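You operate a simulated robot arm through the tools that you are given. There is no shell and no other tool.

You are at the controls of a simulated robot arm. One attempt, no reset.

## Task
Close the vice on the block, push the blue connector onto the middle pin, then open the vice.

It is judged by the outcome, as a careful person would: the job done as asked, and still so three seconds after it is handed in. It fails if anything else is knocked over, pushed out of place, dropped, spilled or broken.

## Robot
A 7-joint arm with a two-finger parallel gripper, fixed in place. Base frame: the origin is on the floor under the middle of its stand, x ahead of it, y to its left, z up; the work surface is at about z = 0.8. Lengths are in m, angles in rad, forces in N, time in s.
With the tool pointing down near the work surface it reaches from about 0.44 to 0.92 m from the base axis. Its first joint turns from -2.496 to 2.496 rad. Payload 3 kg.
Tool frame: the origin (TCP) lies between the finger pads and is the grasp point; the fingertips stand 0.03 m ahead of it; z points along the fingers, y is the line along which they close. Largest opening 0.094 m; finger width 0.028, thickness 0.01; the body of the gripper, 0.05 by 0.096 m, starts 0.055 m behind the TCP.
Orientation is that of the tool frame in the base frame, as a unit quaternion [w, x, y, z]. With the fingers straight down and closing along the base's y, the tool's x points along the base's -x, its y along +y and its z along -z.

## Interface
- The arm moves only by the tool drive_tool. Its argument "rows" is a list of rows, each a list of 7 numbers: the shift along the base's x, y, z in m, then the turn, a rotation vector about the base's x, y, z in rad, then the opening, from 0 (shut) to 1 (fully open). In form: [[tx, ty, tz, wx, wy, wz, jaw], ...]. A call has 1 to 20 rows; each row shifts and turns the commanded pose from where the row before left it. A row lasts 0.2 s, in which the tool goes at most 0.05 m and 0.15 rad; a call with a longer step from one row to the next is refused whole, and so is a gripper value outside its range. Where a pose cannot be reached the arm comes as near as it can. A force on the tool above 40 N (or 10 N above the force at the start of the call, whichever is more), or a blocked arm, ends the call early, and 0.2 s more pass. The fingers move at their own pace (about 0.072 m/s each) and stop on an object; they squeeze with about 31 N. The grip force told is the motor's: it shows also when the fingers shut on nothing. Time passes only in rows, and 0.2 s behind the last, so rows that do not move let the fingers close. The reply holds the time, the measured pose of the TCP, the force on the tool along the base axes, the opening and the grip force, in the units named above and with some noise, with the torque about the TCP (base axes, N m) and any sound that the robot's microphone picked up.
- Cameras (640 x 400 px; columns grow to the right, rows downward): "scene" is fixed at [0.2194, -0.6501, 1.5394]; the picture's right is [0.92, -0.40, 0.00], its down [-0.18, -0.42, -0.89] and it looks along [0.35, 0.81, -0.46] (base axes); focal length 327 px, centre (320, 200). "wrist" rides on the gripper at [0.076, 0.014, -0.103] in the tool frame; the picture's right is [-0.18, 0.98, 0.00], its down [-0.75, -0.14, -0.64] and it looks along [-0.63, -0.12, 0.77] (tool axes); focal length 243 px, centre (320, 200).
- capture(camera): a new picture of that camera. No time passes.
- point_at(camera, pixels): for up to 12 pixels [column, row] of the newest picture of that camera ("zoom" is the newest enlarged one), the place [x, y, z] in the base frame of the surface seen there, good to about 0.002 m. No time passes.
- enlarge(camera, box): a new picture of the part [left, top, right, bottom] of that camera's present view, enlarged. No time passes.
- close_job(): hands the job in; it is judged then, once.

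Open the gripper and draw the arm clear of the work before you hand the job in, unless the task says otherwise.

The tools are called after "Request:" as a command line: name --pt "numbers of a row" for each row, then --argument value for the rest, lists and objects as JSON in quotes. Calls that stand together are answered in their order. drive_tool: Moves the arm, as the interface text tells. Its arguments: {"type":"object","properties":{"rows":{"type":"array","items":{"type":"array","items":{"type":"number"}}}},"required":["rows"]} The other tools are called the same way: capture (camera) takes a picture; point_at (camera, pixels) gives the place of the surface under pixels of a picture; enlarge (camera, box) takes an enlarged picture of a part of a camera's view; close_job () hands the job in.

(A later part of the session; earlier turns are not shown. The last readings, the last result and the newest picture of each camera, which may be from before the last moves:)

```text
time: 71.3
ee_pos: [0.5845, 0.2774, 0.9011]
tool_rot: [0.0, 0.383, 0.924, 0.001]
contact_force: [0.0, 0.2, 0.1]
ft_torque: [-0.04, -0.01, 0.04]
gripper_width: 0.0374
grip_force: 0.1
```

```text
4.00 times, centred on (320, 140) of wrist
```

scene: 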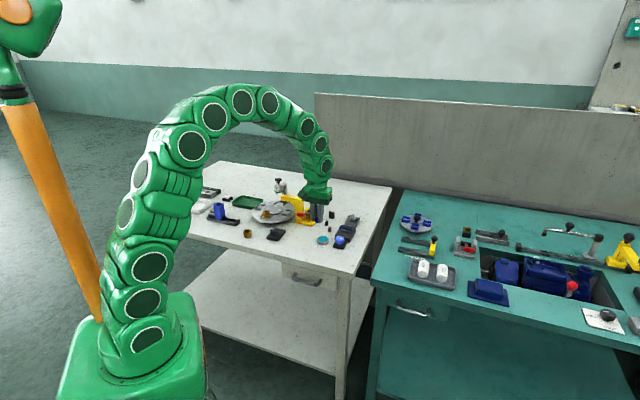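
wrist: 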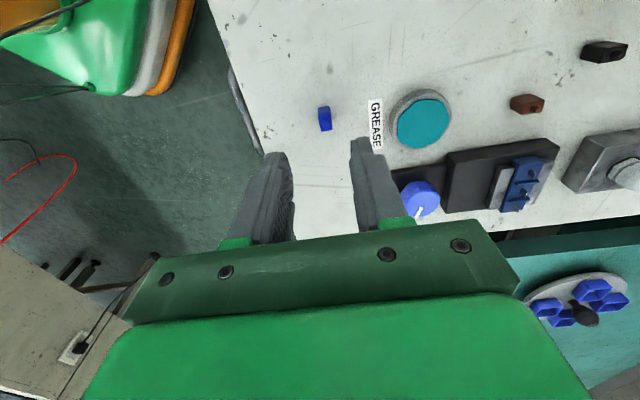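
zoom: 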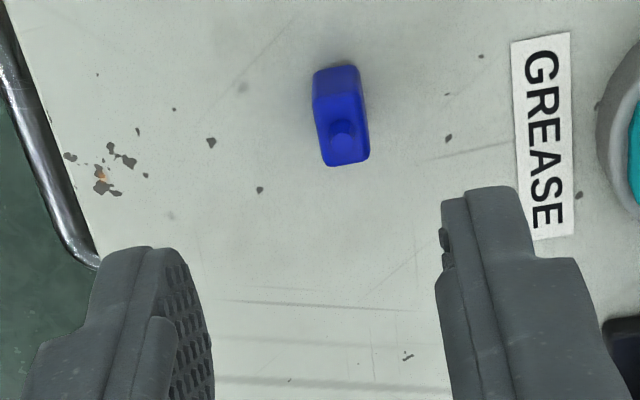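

Yaw is −45°. I zoom on the connector and measure it from this view.

Request:
enlarge --camera "wrist" --box '[310, 102, 340, 132]'

```text
13.33 times, centred on (325, 117) of wrist
```

zoom: 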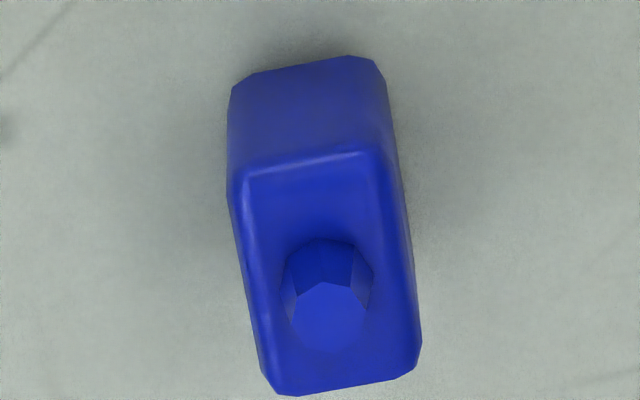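

Request:
point_at --camera "zoom" --pixels '[[242, 185], [378, 162], [412, 360], [278, 385], [328, 320], [310, 172], [345, 372], [260, 280], [398, 260], [310, 200], [300, 375], [380, 340]]'

```text
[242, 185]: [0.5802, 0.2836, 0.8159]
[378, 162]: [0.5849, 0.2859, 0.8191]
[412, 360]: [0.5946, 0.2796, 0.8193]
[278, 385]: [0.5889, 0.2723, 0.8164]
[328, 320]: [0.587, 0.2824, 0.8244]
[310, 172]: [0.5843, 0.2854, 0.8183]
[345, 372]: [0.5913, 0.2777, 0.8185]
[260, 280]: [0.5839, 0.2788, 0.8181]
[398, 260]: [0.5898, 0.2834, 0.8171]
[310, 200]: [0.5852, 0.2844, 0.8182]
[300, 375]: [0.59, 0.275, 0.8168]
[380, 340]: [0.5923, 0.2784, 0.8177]
```

Connector centre ≈ (0.587, 0.281); the hand needs ≈(+4, +4.5) mm. I shift and descend part-way to check centring.

Request:
drive_tool --pt "0.002 0.002 -0.01 0 0 0 0.4" --pt "0.0022 0.0025 -0.015 0 0 0 0.4" --pt "0 0 -0.015 0 0 0 0.4" --pt "0 0 0 0 0 0 0.4"

Request:
enlarge --camera "wrist" --box '[260, 100, 380, 200]'

Request:
enlarge --camera "scene" --box '[298, 228, 328, 258]'

```text
time: 72.3
ee_pos: [0.5878, 0.2823, 0.862]
tool_rot: [0.0, 0.381, 0.925, 0.001]
contact_force: [-0.1, -0.2, -0.3]
ft_torque: [0.0, -0.05, 0.01]
gripper_width: 0.0373
grip_force: 0.2
```

```text
4.00 times, centred on (320, 150) of wrist
```

zoom: 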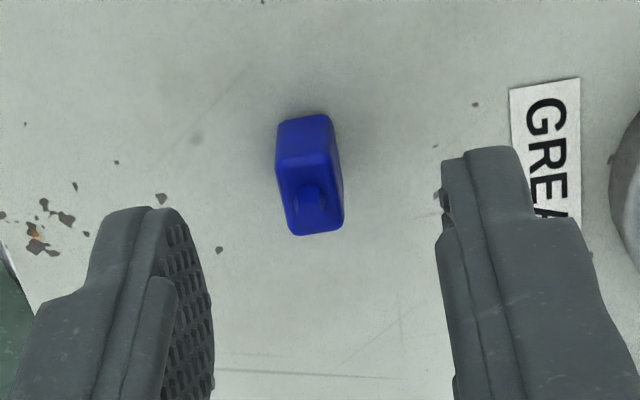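

```text
13.33 times, centred on (313, 243) of scene
```

zoom: 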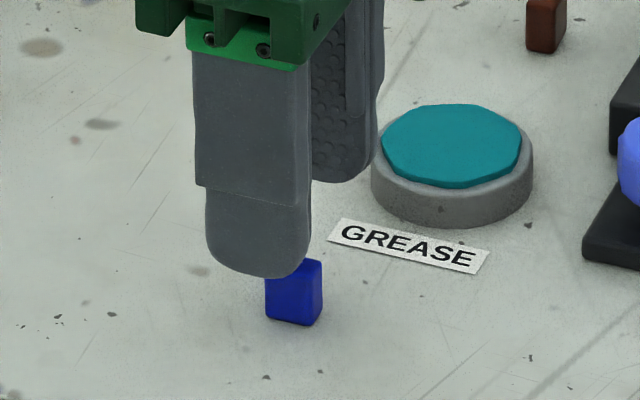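

Well centred (within ~1 mm). Descend to TCP z≈0.8395 and close.

Request:
drive_tool --pt "0.0002 -0.0006 -0.01 0 0 0 0.4" --pt "0 0 -0.008 0 0 0 0.4" --pt "0 0 -0.0045 0 0 0 0.4" --pt "0 0 0 0 0 0 0.4"

Request:
enlarge --camera "wrist" --box '[260, 100, 380, 200]'

Request:
enlarge --camera "scene" --box '[298, 228, 328, 258]'

```text
time: 73.3
ee_pos: [0.5883, 0.2799, 0.8381]
tool_rot: [-0.001, 0.38, 0.925, 0.001]
contact_force: [1.2, 0.0, 0.3]
ft_torque: [-0.03, 0.01, 0.0]
gripper_width: 0.0375
grip_force: 0.0
```

```text
4.00 times, centred on (320, 150) of wrist
```

zoom: 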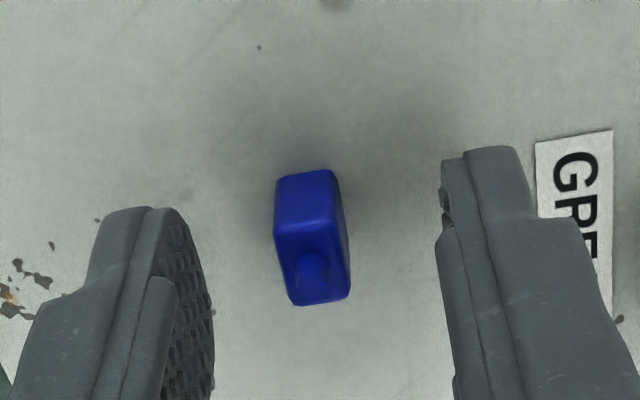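

```text
13.33 times, centred on (313, 243) of scene
```

zoom: 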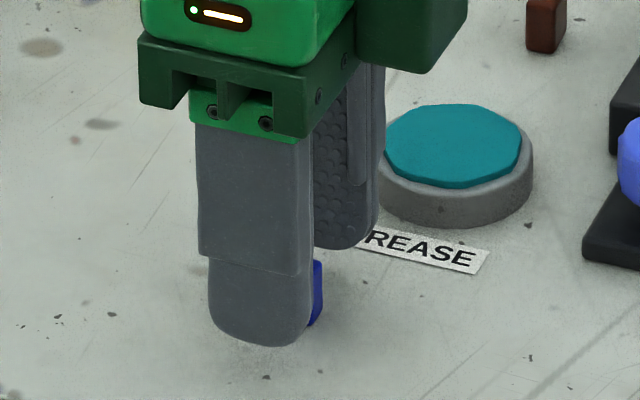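

Connector is centred between the pads. I raise 1.5 mm (to leave more of its foot free) and close.

Request:
drive_tool --pt "0 0 0.0015 0 0 0 0.4" --pt "0 0 0 0 0 0 0" --pt "0 0 0 0 0 0 0" --pt "0 0 0 0 0 0 0" --pt "0 0 0 0 0 0 0"

Request:
enlarge --camera "wrist" --box '[260, 100, 380, 200]'

```text
time: 74.5
ee_pos: [0.5878, 0.2821, 0.8403]
tool_rot: [-0.001, 0.38, 0.925, 0.001]
contact_force: [-0.4, -0.3, 0.7]
ft_torque: [0.02, 0.02, -0.02]
gripper_width: 0.0076
grip_force: 31.6
```

```text
4.00 times, centred on (320, 150) of wrist
```

zoom: 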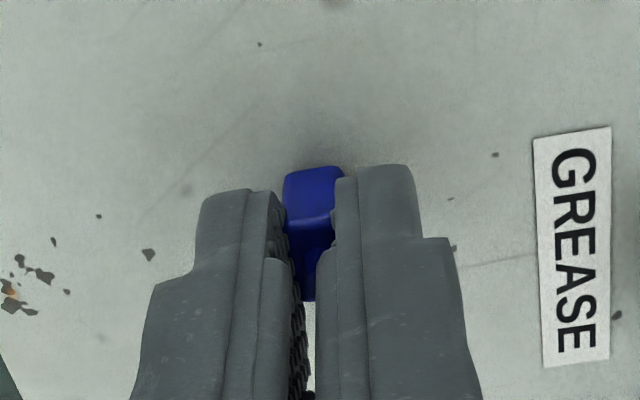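

Gripped at 0.0076 width, 31.6 N, yaw −44.7°. Lift and carry to above the middle pin.

Request:
drive_tool --pt "0 0 0.015 0 0 0 0" --pt "0 0 0.045 0 0 0 0" --pt "0 0 0.045 0 0 0 0" --pt "0.044 0.0128 0 0 0 0 0" --pt "0.044 0.0128 0 0 0 0 0" --pt "0.044 0.0128 0 0 0 0 0" --pt "0.0447 0.0131 0 0 0 0 0" --pt "0 0 -0.03 0 0 0 0" --pt "0 0 0 0 0 0 0"

Request:
capture --camera "wrist"

Request:
enlarge --camera "wrist" --box '[270, 100, 370, 200]'

Request:
enlarge --camera "scene" --box '[332, 205, 366, 239]'

```text
time: 76.5
ee_pos: [0.7641, 0.3325, 0.9145]
tool_rot: [-0.001, 0.381, 0.924, 0.001]
contact_force: [-0.4, -0.1, 0.4]
ft_torque: [-0.03, 0.0, 0.02]
gripper_width: 0.0077
grip_force: 31.4
```

```text
taken
```

wrist: 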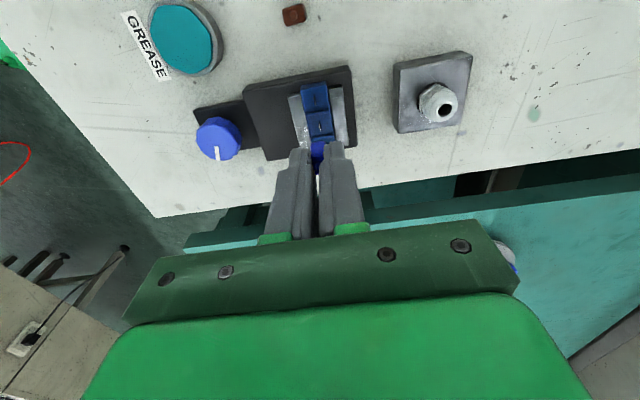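

```text
4.00 times, centred on (320, 150) of wrist
```

zoom: 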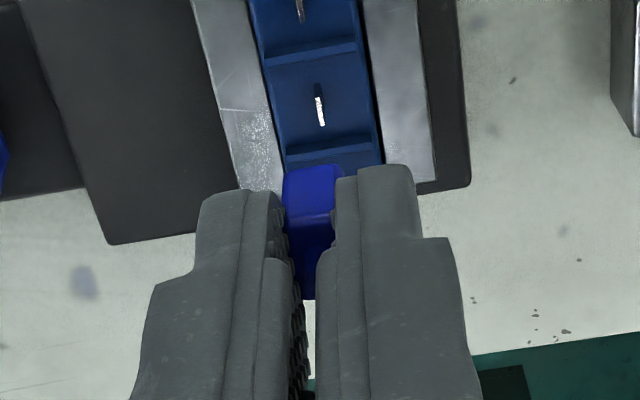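

```text
11.76 times, centred on (349, 222) of scene
```

zoom: 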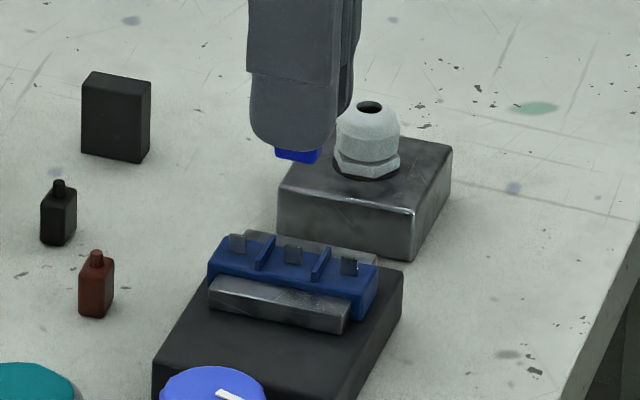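

Excellent view along the row: the middle pin's edge at zoom (320,110) lines up with the connector (284–343 wide, centre allowing for perspective) to ~0.1–0.5 mm. I lower 25 mm and re-check.

Request:
drive_tool --pt "0 0 -0.012 0 0 0 0" --pt "0 0 -0.013 0 0 0 0" --pt "0 0 0 0 0 0 0"

Request:
enlarge --camera "wrist" --box '[295, 120, 345, 170]'

Request:
enlarge --camera "scene" --box '[336, 212, 362, 238]'

```text
time: 77.3
ee_pos: [0.7643, 0.3319, 0.8899]
tool_rot: [-0.001, 0.381, 0.924, 0.001]
contact_force: [0.5, 0.2, 1.2]
ft_torque: [-0.01, 0.0, 0.01]
gripper_width: 0.0078
grip_force: 31.3
```

```text
8.00 times, centred on (320, 145) of wrist
```

zoom: 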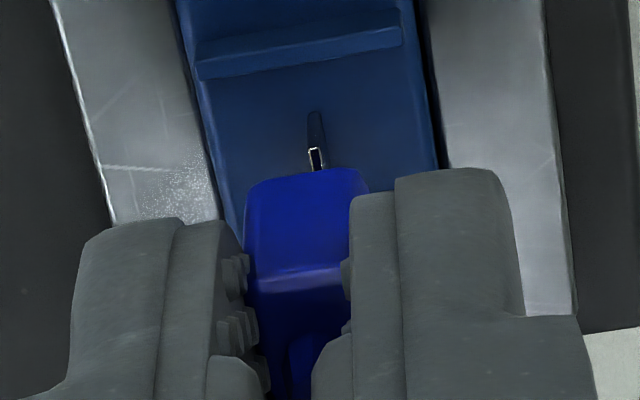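

```text
15.38 times, centred on (349, 225) of scene
```

zoom: 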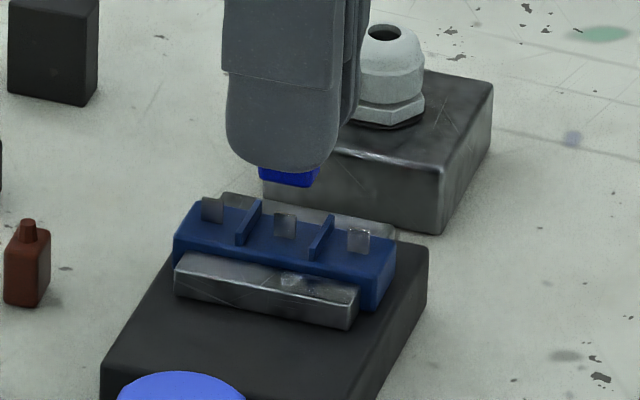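

Alignment is within ~0.3 mm both ways. Lower toward the pin, then fine steps.

Request:
drive_tool --pt "0 0 -0.005 0 0 0 0" --pt "0 0 -0.004 0 0 0 0" --pt "0 0 0 0 0 0 0"

Request:
enlarge --camera "wrist" --box '[295, 120, 345, 170]'

Request:
enlarge --camera "scene" --box '[336, 212, 362, 238]'

```text
time: 78.1
ee_pos: [0.765, 0.3328, 0.8819]
tool_rot: [0.0, 0.38, 0.925, 0.0]
contact_force: [-0.5, 0.0, 0.3]
ft_torque: [-0.02, 0.01, -0.01]
gripper_width: 0.0078
grip_force: 30.8
```

```text
8.00 times, centred on (320, 145) of wrist
```

zoom: 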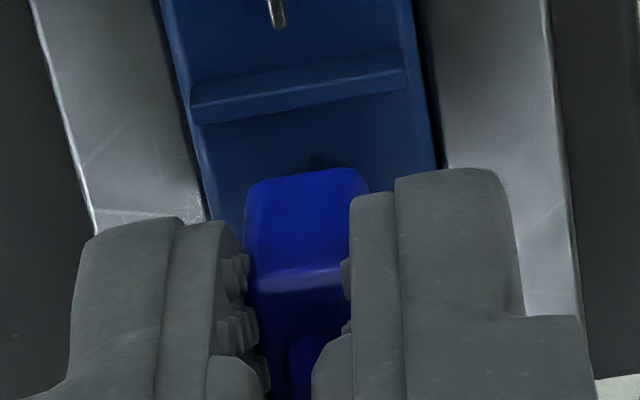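

```text
15.38 times, centred on (349, 225) of scene
```

zoom: 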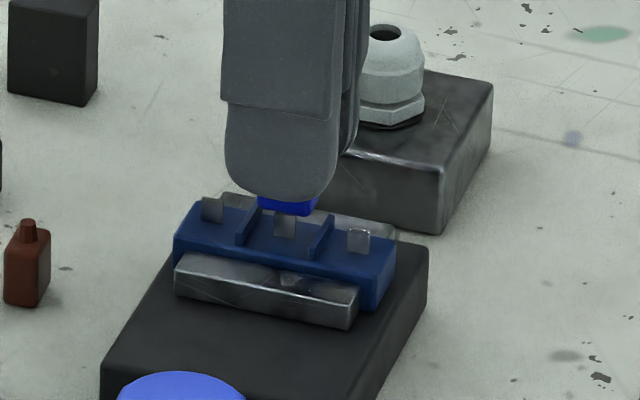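

The pin is now just under the connector. Fine downward steps with force checks.

Request:
drive_tool --pt "0 0 -0.001 0 0 0 0" --pt "0 0 -0.001 0 0 0 0" --pt "0 0 -0.001 0 0 0 0" --pt "0 0 -0.001 0 0 0 0"

Request:
enlarge --camera "scene" --box '[336, 212, 362, 238]'

```text
time: 79.1
ee_pos: [0.7644, 0.3317, 0.878]
tool_rot: [-0.001, 0.382, 0.924, 0.001]
contact_force: [-0.6, 0.0, 0.7]
ft_torque: [0.01, 0.03, 0.0]
gripper_width: 0.0079
grip_force: 30.7
```

```text
15.38 times, centred on (349, 225) of scene
```

zoom: 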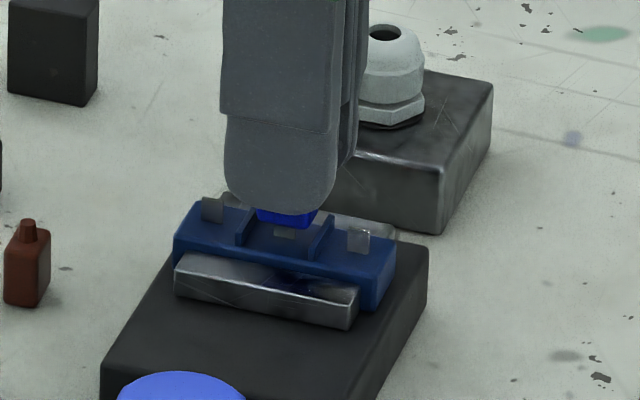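

No resistance so far at z=0.878. Continue down in 1 mm steps.

Request:
drive_tool --pt "0 0 -0.001 0 0 0 0" --pt "0 0 -0.001 0 0 0 0" --pt "0 0 -0.001 0 0 0 0"

Request:
enlarge --camera "scene" --box '[336, 212, 362, 238]'

Request:
enlarge --camera "wrist" --box '[285, 110, 355, 180]'

```text
time: 79.9
ee_pos: [0.7649, 0.3323, 0.8734]
tool_rot: [0.001, 0.382, 0.924, 0.001]
contact_force: [-0.2, 0.2, 0.3]
ft_torque: [-0.01, 0.0, 0.03]
gripper_width: 0.0078
grip_force: 30.5
```

```text
15.38 times, centred on (349, 225) of scene
```

zoom: 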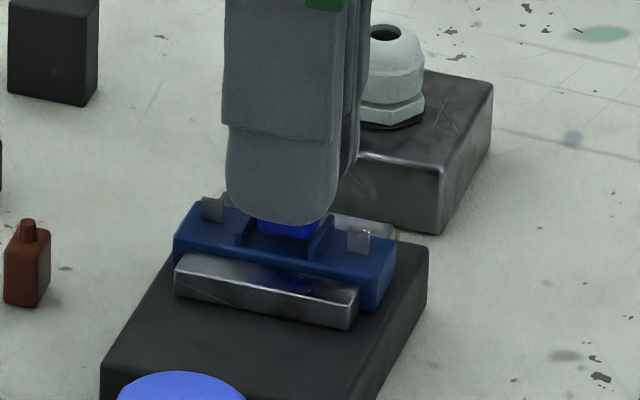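

```text
5.71 times, centred on (320, 145) of wrist
```

zoom: 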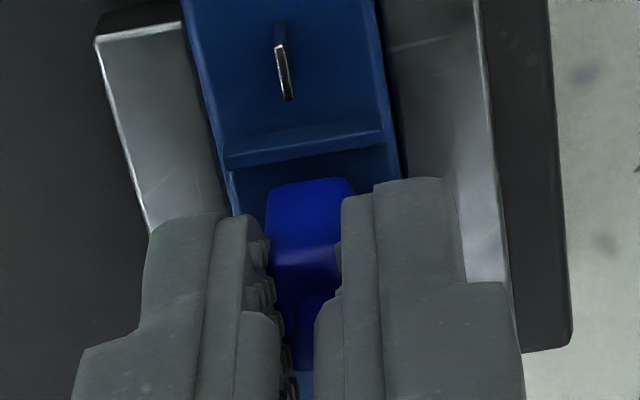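

Entering the bay with no lateral or vertical force. Continue to the floor.

Request:
drive_tool --pt "0 0 -0.001 0 0 0 0" --pt "0 0 -0.001 0 0 0 0"

```text
time: 80.5
ee_pos: [0.7646, 0.3317, 0.8729]
tool_rot: [-0.001, 0.382, 0.924, 0.001]
contact_force: [0.6, -0.1, -0.3]
ft_torque: [-0.02, 0.0, 0.0]
gripper_width: 0.0079
grip_force: 30.5
```

Request:
drive_tool --pt "0 0 -0.001 0 0 0 0" --pt "0 0 -0.001 0 0 0 0"

Request:
enlarge --camera "scene" --box '[336, 212, 362, 238]'

```text
time: 81.1
ee_pos: [0.7661, 0.3321, 0.8704]
tool_rot: [0.0, 0.381, 0.925, 0.002]
contact_force: [1.2, -1.7, 11.9]
ft_torque: [-0.02, -0.03, -0.02]
gripper_width: 0.0078
grip_force: 30.9
```

```text
15.38 times, centred on (349, 225) of scene
```

zoom: 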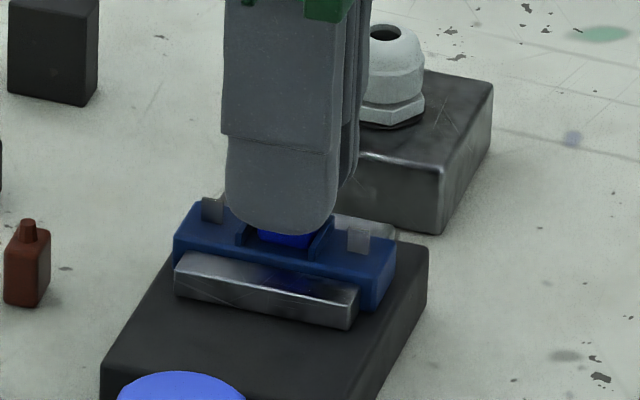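

Resistance begins (12 N at z=0.8704). Push on to about 30 N and listen for a click.

Request:
drive_tool --pt "0 0 -0.0007 0 0 0 0" --pt "0 0 -0.0004 0 0 0 0" --pt "0 0 0 0 0 0 0"

Request:
enlarge --camera "scene" --box '[336, 212, 362, 238]'

Request:
enlarge --camera "wrist" --box '[285, 110, 355, 180]'

```text
time: 81.9
ee_pos: [0.7652, 0.3326, 0.87]
tool_rot: [0.002, 0.381, 0.924, 0.002]
contact_force: [2.1, -0.3, 29.2]
ft_torque: [0.04, -0.05, 0.0]
gripper_width: 0.0078
grip_force: 31.1
```

```text
15.38 times, centred on (349, 225) of scene
```

zoom: 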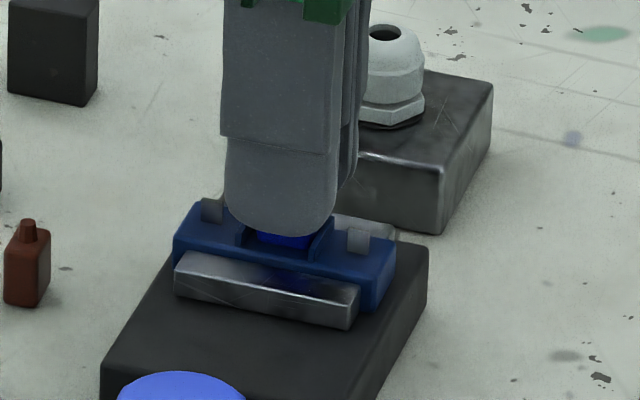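

```text
5.71 times, centred on (320, 145) of wrist
```

zoom: 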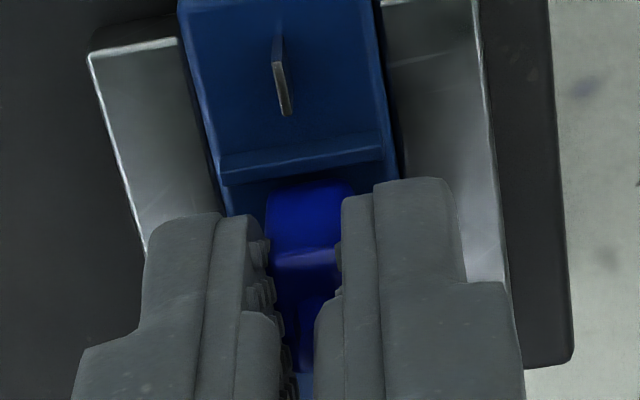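

29 N, stationary. A touch more push to make sure it is fully home (still below 40 N).

Request:
drive_tool --pt "0 0 -0.0004 0 0 0 0" --pt "0 0 0 0 0 0 0"

Request:
enlarge --camera "wrist" --box '[295, 120, 345, 170]'

Request:
point_at --camera "zoom" --pixels '[[310, 185], [300, 215], [310, 270], [300, 165], [270, 100], [290, 270]]'

```text
time: 82.5
ee_pos: [0.7653, 0.3331, 0.8698]
tool_rot: [0.001, 0.381, 0.924, 0.001]
contact_force: [1.6, 2.4, 39.0]
ft_torque: [0.05, -0.03, -0.03]
gripper_width: 0.0081
grip_force: 31.1
```

```text
8.00 times, centred on (320, 145) of wrist
```

zoom: 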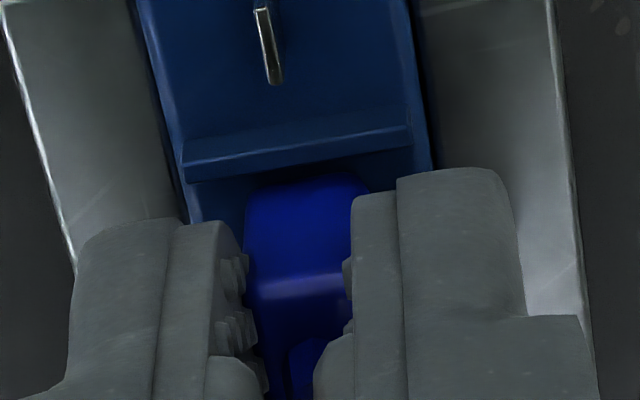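

```text
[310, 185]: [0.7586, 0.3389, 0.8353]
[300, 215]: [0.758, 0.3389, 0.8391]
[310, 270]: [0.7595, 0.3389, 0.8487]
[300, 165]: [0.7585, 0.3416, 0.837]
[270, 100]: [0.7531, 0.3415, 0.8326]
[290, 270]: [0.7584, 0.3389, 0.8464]
```

Top edge at 0.8487 → underside ≈0.8325: seated. Now relieve the load gradually, watching whether the connector is retained (pull force) on the pin.

Request:
drive_tool --pt "0 0 0.001 0 0 0 0" --pt "0 0 0.0007 0 0 0 0" --pt "0 0 0 0 0 0 0"

```text
time: 83.3
ee_pos: [0.7644, 0.3312, 0.8685]
tool_rot: [-0.001, 0.381, 0.924, 0.0]
contact_force: [0.5, 0.2, 17.1]
ft_torque: [-0.01, 0.02, 0.01]
gripper_width: 0.0078
grip_force: 31.2
```

Request:
drive_tool --pt "0 0 0.0007 0 0 0 0" --pt "0 0 0 0 0 0 0"

```text
time: 83.9
ee_pos: [0.7641, 0.3321, 0.8705]
tool_rot: [0.0, 0.381, 0.924, 0.0]
contact_force: [-1.3, 0.2, 3.0]
ft_torque: [0.06, 0.01, -0.01]
gripper_width: 0.0077
grip_force: 31.0
```

Load nearly gone (3 N). I raise a further 0.5 mm to test whether anything retains it.

Request:
drive_tool --pt "0 0 0.0005 0 0 0 0" --pt "0 0 0 0 0 0 0"

```text
time: 84.5
ee_pos: [0.7651, 0.3326, 0.8707]
tool_rot: [0.0, 0.382, 0.924, 0.001]
contact_force: [0.2, 0.6, 0.0]
ft_torque: [0.0, 0.0, -0.01]
gripper_width: 0.0077
grip_force: 31.2
```

Request:
drive_tool --pt "0 0 0.0006 0 0 0 0" --pt "0 0 0 0 0 0 0"

```text
time: 85.1
ee_pos: [0.7655, 0.3316, 0.8729]
tool_rot: [0.0, 0.381, 0.925, 0.001]
contact_force: [0.3, -0.3, -0.5]
ft_torque: [0.01, -0.02, 0.03]
gripper_width: 0.0076
grip_force: 30.5
```

No retention felt yet. To learn whether the blade is really in a socket, I nudge the held connector sideways across the row by small amounts and watch for a side force.

Request:
drive_tool --pt "0.0005 0.0005 0 0 0 0 0" --pt "0 0 0 0 0 0 0"

Request:
drive_tool --pt "0.0005 0.0005 0 0 0 0 0" --pt "0 0 0 0 0 0 0"

```text
time: 85.7
ee_pos: [0.7657, 0.3318, 0.8713]
tool_rot: [-0.001, 0.38, 0.925, 0.001]
contact_force: [-0.9, 0.3, -0.2]
ft_torque: [0.0, -0.03, -0.02]
gripper_width: 0.0078
grip_force: 30.5
```

```text
time: 86.3
ee_pos: [0.7665, 0.3325, 0.8726]
tool_rot: [0.0, 0.381, 0.925, 0.001]
contact_force: [0.1, -0.2, 0.8]
ft_torque: [-0.02, 0.03, -0.05]
gripper_width: 0.0076
grip_force: 31.1
```

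No side force after 1.4 mm. I nudge a little more.

Request:
drive_tool --pt "0.0006 0.0006 0 0 0 0 0" --pt "0.0006 0.0006 0 0 0 0 0" --pt "0 0 0 0 0 0 0"

Request:
enlarge --camera "wrist" --box '[285, 110, 355, 180]'

```text
time: 87.1
ee_pos: [0.7659, 0.3341, 0.8717]
tool_rot: [0.0, 0.381, 0.925, 0.001]
contact_force: [-0.6, -1.2, -0.5]
ft_torque: [-0.01, -0.01, 0.03]
gripper_width: 0.0075
grip_force: 31.0
```

```text
5.71 times, centred on (320, 145) of wrist
```

zoom: 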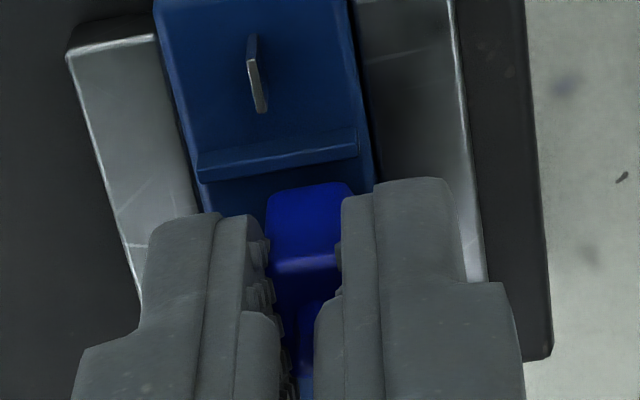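

No side force even 3 mm off, so the blade wasn't engaged in a socket in this orientation. I'll lift, turn the connector 90° (long side across the row, as it originally stood relative to the vice) and try again.

Request:
drive_tool --pt "-0.001 -0.001 0.005 0 0 0 0" --pt "-0.0012 -0.0012 0.02 0 0 0 0" --pt "0 0 0.03 0 0 0.143 0" --pt "0 0 0 0 0 0.143 0" --pt "0 0 0 0 0 0.143 0" --pt "0 0 0 0 0 0.143 0" --pt "0 0 0 0 0 0.143 0" --pt "0 0 0 0 0 0.143 0" --pt "0 0 0 0 0 0.143 0" --pt "0 0 0 0 0 0.143 0" --pt "0 0 0 0 0 0.143 0" --pt "0 0 0 0 0 0.143 0" --pt "0 0 0 0 0 0.143 0" --pt "0 0 0 0 0 0 0"

Request:
capture --camera "wrist"

Request:
enlarge --camera "wrist" --box '[270, 100, 370, 200]'

Request:
enlarge --camera "scene" --box '[332, 200, 366, 239]'

```text
time: 90.1
ee_pos: [0.7642, 0.3324, 0.9267]
tool_rot: [-0.002, -0.386, 0.923, 0.001]
contact_force: [-0.2, 0.3, -0.7]
ft_torque: [-0.01, 0.03, 0.04]
gripper_width: 0.0078
grip_force: 31.1
```

```text
taken
```

wrist: 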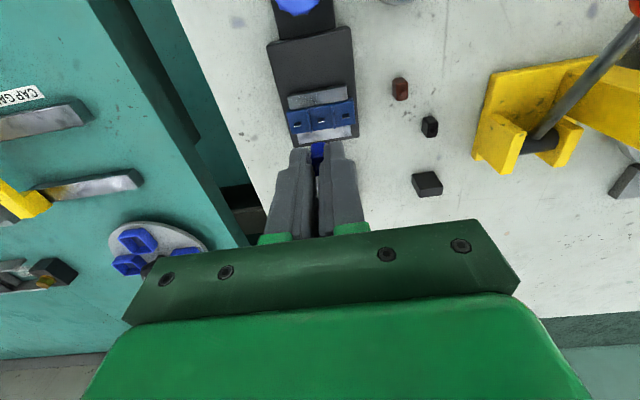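

```text
4.00 times, centred on (320, 150) of wrist
```

zoom: 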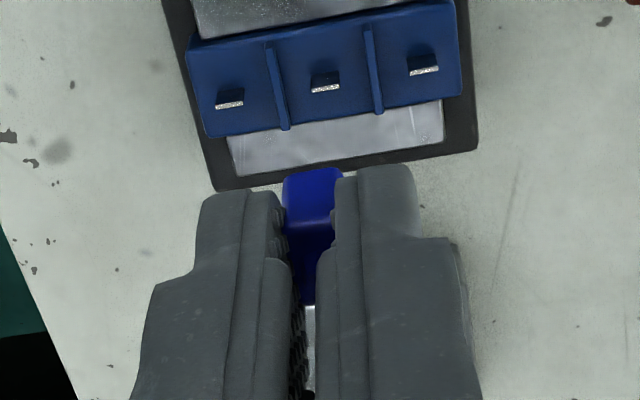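

```text
10.26 times, centred on (349, 220) of scene
```

zoom: 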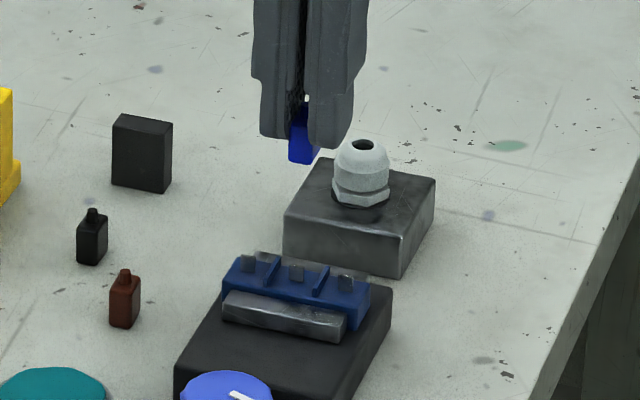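

Yaw 45.4°, connector's long side is now across the row. Offsets to the pin are ≈0.7 mm; I apply a small correction and lower to ~11 mm above the pin for a re-check.

Request:
drive_tool --pt "0 0.0006 -0.015 0 0 -0.005 0" --pt "0 0 -0.02 0 0 0 0" --pt "0 0 0 0 0 0 0"

Request:
enlarge --camera "wrist" --box '[295, 120, 345, 170]'

Request:
enlarge --camera "scene" --box '[336, 212, 362, 238]'

```text
time: 90.9
ee_pos: [0.766, 0.3328, 0.8927]
tool_rot: [0.0, -0.383, 0.924, 0.0]
contact_force: [-0.6, -0.1, -0.3]
ft_torque: [-0.01, 0.04, -0.01]
gripper_width: 0.0078
grip_force: 30.3
```

```text
8.00 times, centred on (320, 145) of wrist
```

zoom: 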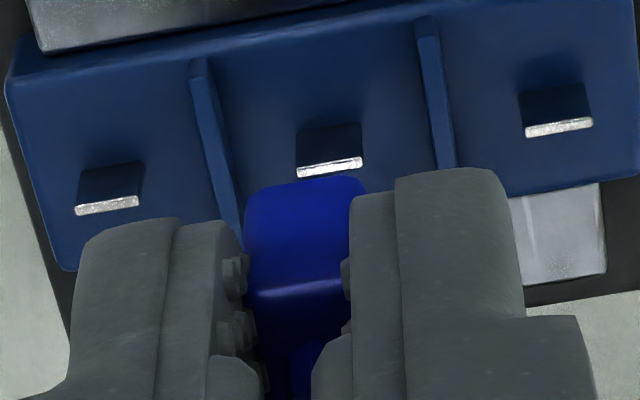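

```text
15.38 times, centred on (349, 225) of scene
```

zoom: 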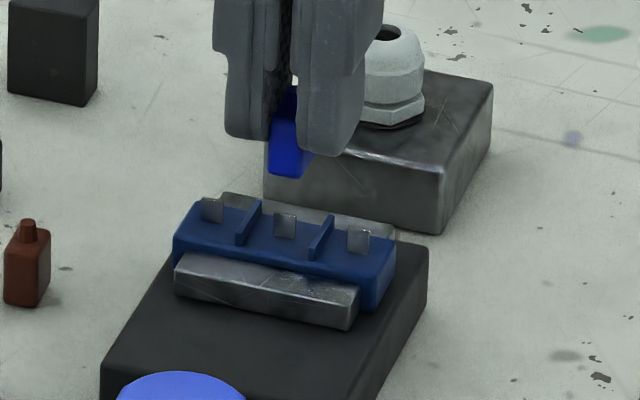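

Remaining offset ≈0.9 mm along the row and ≈0.3 mm across; I correct that and lower toward the pin tip.

Request:
drive_tool --pt "-0.0008 0.0004 -0.003 0 0 0 0" --pt "0 0 -0.005 0 0 0 0" --pt "0 0 -0.002 0 0 0 0" --pt "0 0 0 0 0 0 0"

Request:
enlarge --camera "wrist" --box '[295, 120, 345, 170]'

Request:
enlarge --camera "scene" --box '[336, 212, 362, 238]'

```text
time: 91.9
ee_pos: [0.7645, 0.3329, 0.8832]
tool_rot: [-0.001, -0.383, 0.924, 0.001]
contact_force: [-0.1, -0.2, 0.0]
ft_torque: [0.01, 0.0, 0.01]
gripper_width: 0.0077
grip_force: 31.2
```

```text
8.00 times, centred on (320, 145) of wrist
```

zoom: 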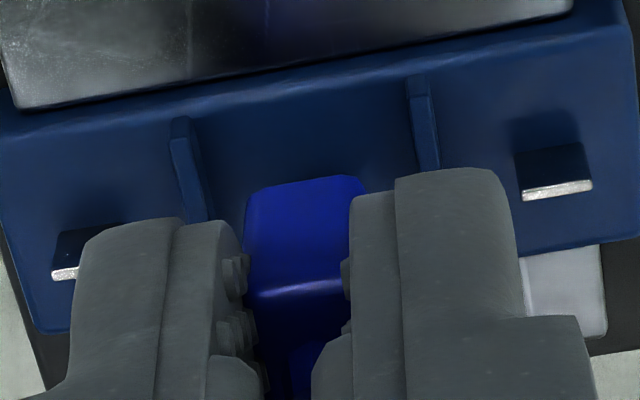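

```text
15.38 times, centred on (349, 225) of scene
```

zoom: 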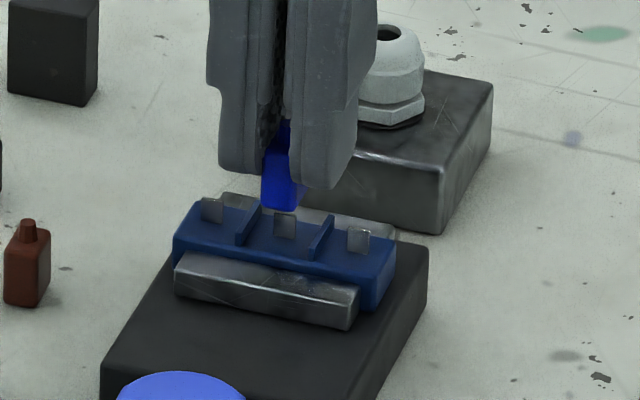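

Aligned within ~0.3 mm (pins at (87,270) and (557,189), so the middle at (322,230), right under the connector). Fine steps down now.

Request:
drive_tool --pt "0 0 -0.0015 0 0 0 0" --pt "0 0 -0.0015 0 0 0 0" --pt "0 0 -0.001 0 0 0 0"

Request:
drive_tool --pt "0 0 -0.001 0 0 0 0" --pt "0 0 -0.0007 0 0 0 0"

Request:
enlarge --camera "scene" --box '[336, 212, 362, 238]'

```text
time: 92.7
ee_pos: [0.7641, 0.3333, 0.8781]
tool_rot: [-0.002, -0.383, 0.924, 0.0]
contact_force: [-0.4, -0.2, -0.3]
ft_torque: [0.0, 0.0, -0.02]
gripper_width: 0.0076
grip_force: 30.9
```

```text
time: 93.3
ee_pos: [0.7642, 0.3326, 0.877]
tool_rot: [-0.001, -0.383, 0.924, 0.0]
contact_force: [-0.1, 0.2, 0.1]
ft_torque: [-0.01, 0.0, -0.02]
gripper_width: 0.0077
grip_force: 31.0
```

```text
15.38 times, centred on (349, 225) of scene
```

zoom: 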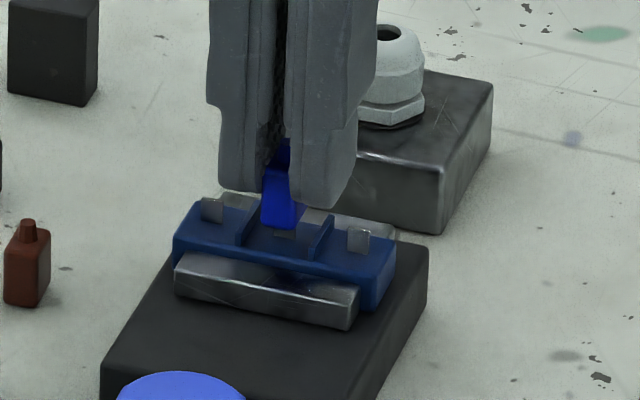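

Still no force at z=0.877. Continue.

Request:
drive_tool --pt "0 0 -0.001 0 0 0 0" --pt "0 0 -0.001 0 0 0 0" --pt "0 0 0 0 0 0 0"

Request:
drive_tool --pt "0 0 -0.001 0 0 0 0" --pt "0 0 -0.001 0 0 0 0" --pt "0 0 0 0 0 0 0"

Request:
enlarge --camera "scene" --box '[336, 212, 362, 238]'

```text
time: 94.1
ee_pos: [0.7638, 0.3323, 0.8749]
tool_rot: [-0.002, -0.383, 0.924, 0.001]
contact_force: [0.0, 0.0, -0.3]
ft_torque: [-0.03, 0.02, 0.03]
gripper_width: 0.0076
grip_force: 30.9
```

```text
time: 94.9
ee_pos: [0.7638, 0.3333, 0.8725]
tool_rot: [-0.001, -0.382, 0.924, 0.0]
contact_force: [0.4, 1.5, 0.2]
ft_torque: [0.01, 0.02, -0.01]
gripper_width: 0.0077
grip_force: 30.9
```

```text
15.38 times, centred on (349, 225) of scene
```

zoom: 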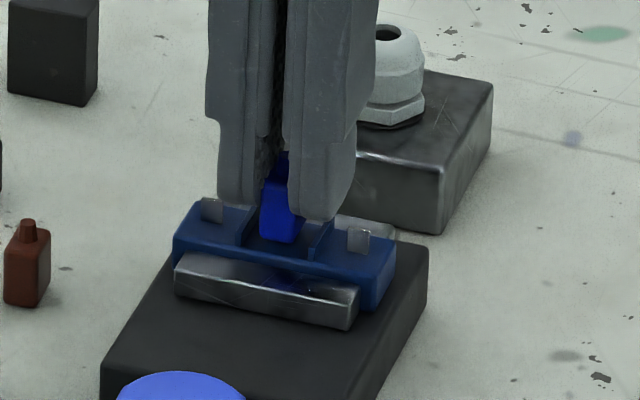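

No resistance in this orientation either so far. Continue to the floor and push, listening for a click.

Request:
drive_tool --pt "0 0 -0.001 0 0 0 0" --pt "0 0 -0.001 0 0 0 0" --pt "0 0 -0.0005 0 0 0 0" --pt "0 0 0 0 0 0 0"

Request:
enlarge --camera "scene" --box '[336, 212, 362, 238]'

Request:
enlarge --camera "wrist" --box '[285, 110, 355, 180]'

```text
time: 95.9
ee_pos: [0.7629, 0.333, 0.8711]
tool_rot: [-0.001, -0.383, 0.924, 0.001]
contact_force: [2.0, 0.6, 8.7]
ft_torque: [-0.01, -0.04, 0.0]
gripper_width: 0.0079
grip_force: 30.6
```

```text
15.38 times, centred on (349, 225) of scene
```

zoom: 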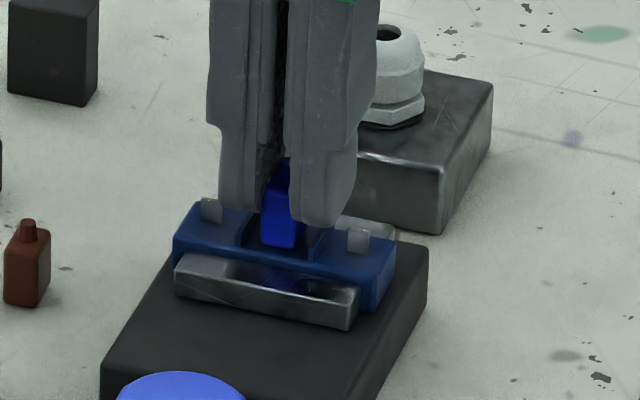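

```text
5.71 times, centred on (320, 145) of wrist
```

zoom: 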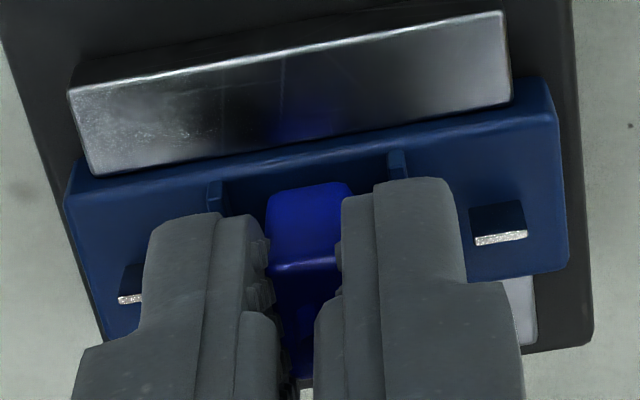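

Floor contact begins (8.7 N). Push up to ~35 N.

Request:
drive_tool --pt "0 0 -0.0007 0 0 0 0" --pt "0 0 -0.0006 0 0 0 0" --pt "0 0 0 0 0 0 0"

Request:
drive_tool --pt "0 0 -0.0003 0 0 0 0" --pt "0 0 0 0 0 0 0" --pt "0 0 0 0 0 0 0"

```text
time: 96.7
ee_pos: [0.7636, 0.3331, 0.8696]
tool_rot: [0.001, -0.383, 0.924, 0.001]
contact_force: [1.5, 1.1, 28.4]
ft_torque: [0.04, -0.12, 0.01]
gripper_width: 0.0077
grip_force: 30.7
```

```text
time: 97.5
ee_pos: [0.7648, 0.3336, 0.8685]
tool_rot: [0.0, -0.383, 0.924, 0.0]
contact_force: [3.3, 3.7, 37.8]
ft_torque: [0.13, -0.15, -0.03]
gripper_width: 0.0079
grip_force: 31.4
```

38 N applied, no sound reported. I relieve the load and test for retention in this orientation.

Request:
drive_tool --pt "0 0 0.0009 0 0 0 0" --pt "0 0 0.0008 0 0 0 0" --pt "0 0 0 0 0 0 0"

Request:
drive_tool --pt "0 0 0.0006 0 0 0 0" --pt "0 0 0 0 0 0 0"

Request:
drive_tool --pt "0 0 0.0006 0 0 0 0" --pt "0 0 0 0 0 0 0"

```text
time: 98.3
ee_pos: [0.7641, 0.3332, 0.8694]
tool_rot: [-0.002, -0.383, 0.924, 0.001]
contact_force: [5.7, 3.4, 14.7]
ft_torque: [0.12, -0.21, 0.0]
gripper_width: 0.0077
grip_force: 31.1
```

```text
time: 98.9
ee_pos: [0.764, 0.3327, 0.8693]
tool_rot: [-0.002, -0.382, 0.924, 0.001]
contact_force: [0.4, -0.2, 1.0]
ft_torque: [0.0, -0.02, 0.0]
gripper_width: 0.0078
grip_force: 31.1
```

```text
time: 99.5
ee_pos: [0.7647, 0.3329, 0.8717]
tool_rot: [-0.002, -0.383, 0.924, 0.001]
contact_force: [0.5, -0.5, -0.4]
ft_torque: [0.0, 0.0, 0.0]
gripper_width: 0.0075
grip_force: 30.6
```

Still no retention. As a decisive test I nudge along the row (blade's wide direction): if the connector is really hollow around the blade, a side force must show within ~1 mm.

Request:
drive_tool --pt "0.0006 -0.0006 0 0 0 0 0" --pt "0 0 0 0 0 0 0"

Request:
drive_tool --pt "0.0006 -0.0006 0 0 0 0 0" --pt "0 0 0 0 0 0 0"

Request:
drive_tool --pt "0.0006 -0.0006 0 0 0 0 0" --pt "0 0 0 0 0 0 0"

```text
time: 100.1
ee_pos: [0.7639, 0.3321, 0.8707]
tool_rot: [-0.001, -0.383, 0.924, 0.001]
contact_force: [0.3, 0.8, -1.2]
ft_torque: [0.01, 0.01, 0.01]
gripper_width: 0.0078
grip_force: 31.1
```

```text
time: 100.7
ee_pos: [0.7653, 0.3312, 0.8717]
tool_rot: [-0.002, -0.382, 0.924, 0.0]
contact_force: [-0.4, 0.0, -0.8]
ft_torque: [-0.03, 0.02, -0.03]
gripper_width: 0.0077
grip_force: 31.1
```

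```text
time: 101.3
ee_pos: [0.7659, 0.3305, 0.8715]
tool_rot: [-0.001, -0.383, 0.924, 0.0]
contact_force: [0.1, -0.3, -0.2]
ft_torque: [-0.01, 0.0, 0.01]
gripper_width: 0.0075
grip_force: 31.3
```

No side force over 2.5 mm, so the blade doesn't physically block the connector; seating must depend on accurate placement. Combining all readings, the last try was ~1 mm short across the row, so I recentre (Δ≈(−1.3, +2.8) mm from here) and check the alignment again.

Request:
drive_tool --pt "0 0 0.004 0 0 0 0" --pt "0 0 0.006 0 0 0 0" --pt "-0.0013 0.0028 0.002 0 0 0 0" --pt "0 0 0 0 0 0 0"

Request:
enlarge --camera "wrist" --box '[295, 120, 345, 170]'

Request:
enlarge --camera "scene" --box '[336, 212, 362, 238]'

```text
time: 102.3
ee_pos: [0.7647, 0.3327, 0.8833]
tool_rot: [-0.001, -0.383, 0.924, 0.001]
contact_force: [0.0, -0.2, -0.4]
ft_torque: [0.01, 0.0, -0.02]
gripper_width: 0.0077
grip_force: 31.5
```

```text
8.00 times, centred on (320, 145) of wrist
```

zoom: 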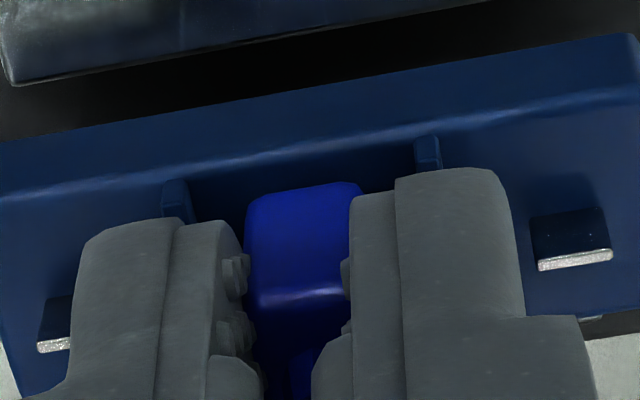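

```text
15.38 times, centred on (349, 225) of scene
```

zoom: 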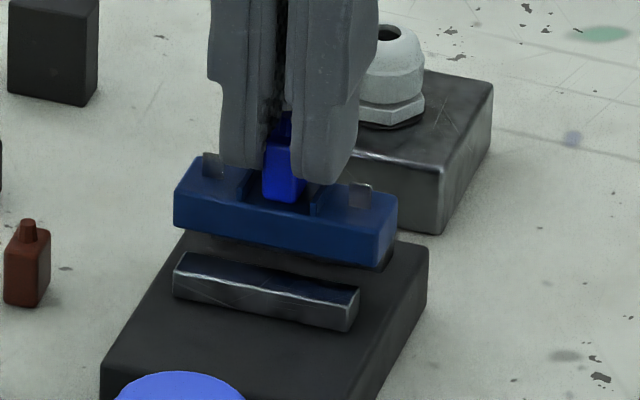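

Important: the block itself has come up with the connector (scene zoom: block now ~12 mm above the jaws), so the connector IS holding on the pin in this orientation. I must set the block back into the vice gently; first a careful look.

Request:
enlarge --camera "scene" --box '[338, 214, 360, 236]'

Request:
enlarge --camera "wrist" --box '[260, 80, 380, 200]'

Request:
point_at --camera "zoom" --pixels '[[150, 140], [250, 130], [520, 130], [470, 270], [300, 60], [180, 90], [430, 50], [330, 210], [480, 180], [140, 200]]'

```text
16.00 times, centred on (349, 225) of scene
```

zoom: 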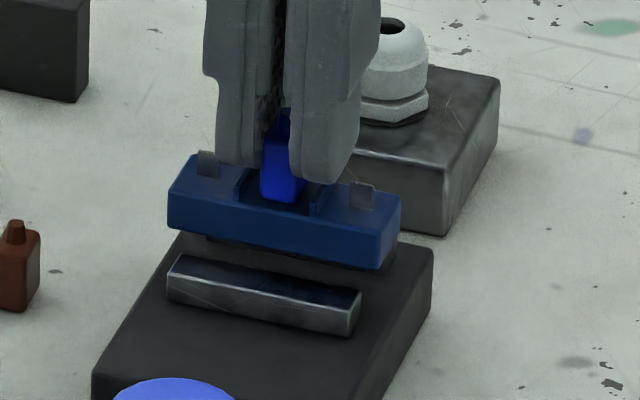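

```text
3.33 times, centred on (320, 140) of wrist
```

zoom: 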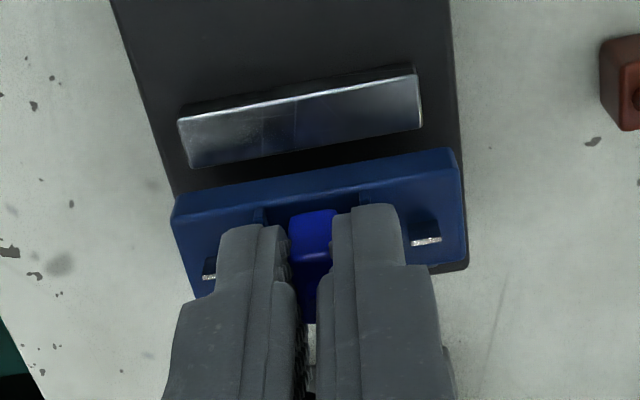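

```text
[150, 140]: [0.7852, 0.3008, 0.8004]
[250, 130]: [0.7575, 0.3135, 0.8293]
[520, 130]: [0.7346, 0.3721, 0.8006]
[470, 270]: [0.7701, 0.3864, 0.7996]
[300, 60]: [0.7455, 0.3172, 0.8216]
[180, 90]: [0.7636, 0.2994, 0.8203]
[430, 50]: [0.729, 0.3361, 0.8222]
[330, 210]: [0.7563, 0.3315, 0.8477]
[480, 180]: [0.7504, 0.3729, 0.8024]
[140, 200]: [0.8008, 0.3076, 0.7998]
```

The jaws haven't moved; the block simply slid up out of them. I reverse the last sideways shift across the jaws (1.06 mm) and then lower it back along the same path, checking forces.

Request:
drive_tool --pt "-0.00075 -0.00075 0 0 0 0 0" --pt "0 0 -0.002 0 0 0 0" --pt "0 0 0 0 0 0 0"

Request:
enlarge --camera "scene" --box '[338, 214, 360, 236]'

Request:
enlarge --camera "wrist" --box '[260, 80, 380, 200]'

```text
time: 103.1
ee_pos: [0.764, 0.3328, 0.8811]
tool_rot: [-0.002, -0.383, 0.924, 0.0]
contact_force: [-0.6, 0.1, -0.7]
ft_torque: [-0.02, -0.06, -0.02]
gripper_width: 0.0078
grip_force: 31.2
```

```text
16.00 times, centred on (349, 225) of scene
```

zoom: 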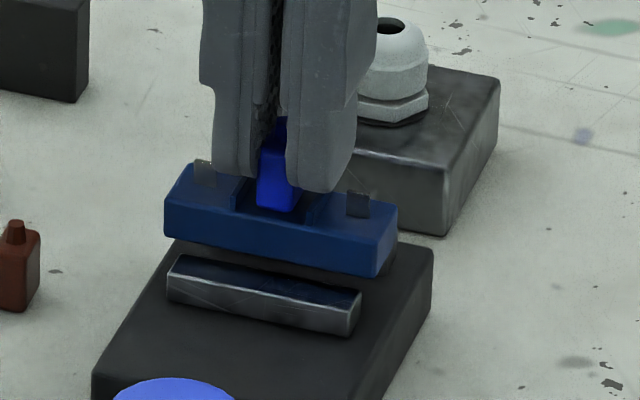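

```text
3.33 times, centred on (320, 140) of wrist
```

zoom: 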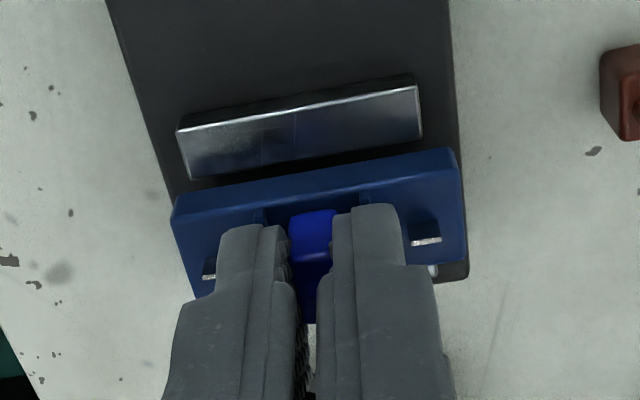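

Lateral position matches the block's original columns. Lower in 2 mm steps with force checks.

Request:
drive_tool --pt "0 0 -0.0015 0 0 0 0" --pt "0 0 -0.0015 0 0 0 0" --pt "0 0 0 0 0 0 0"

Request:
enlarge --camera "scene" --box '[338, 214, 360, 236]'

Request:
enlarge --camera "wrist" --box '[260, 80, 380, 200]'

```text
time: 103.9
ee_pos: [0.764, 0.3326, 0.8779]
tool_rot: [-0.001, -0.382, 0.924, 0.0]
contact_force: [0.0, 1.1, -0.2]
ft_torque: [0.01, -0.02, -0.01]
gripper_width: 0.0077
grip_force: 30.8
```

```text
16.00 times, centred on (349, 225) of scene
```

zoom: 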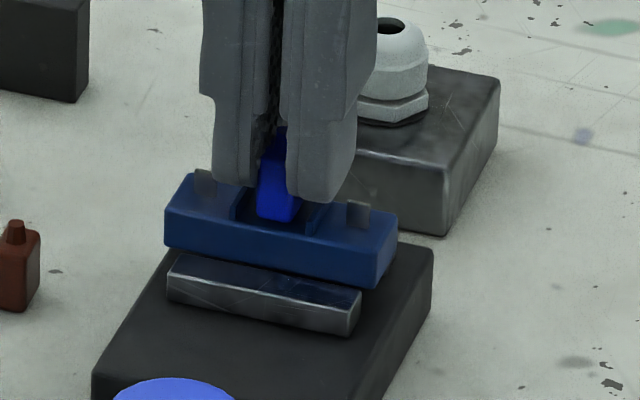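

```text
3.33 times, centred on (320, 140) of wrist
```

zoom: 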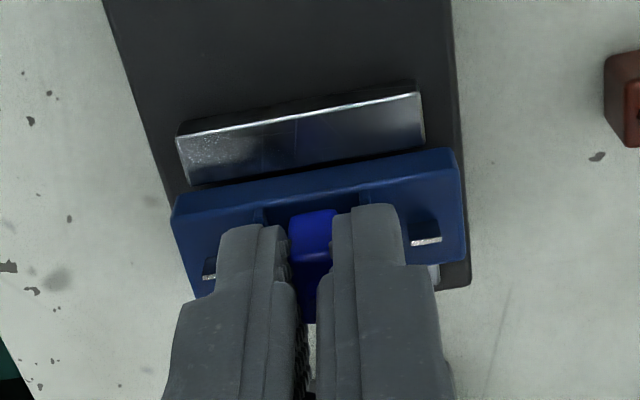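

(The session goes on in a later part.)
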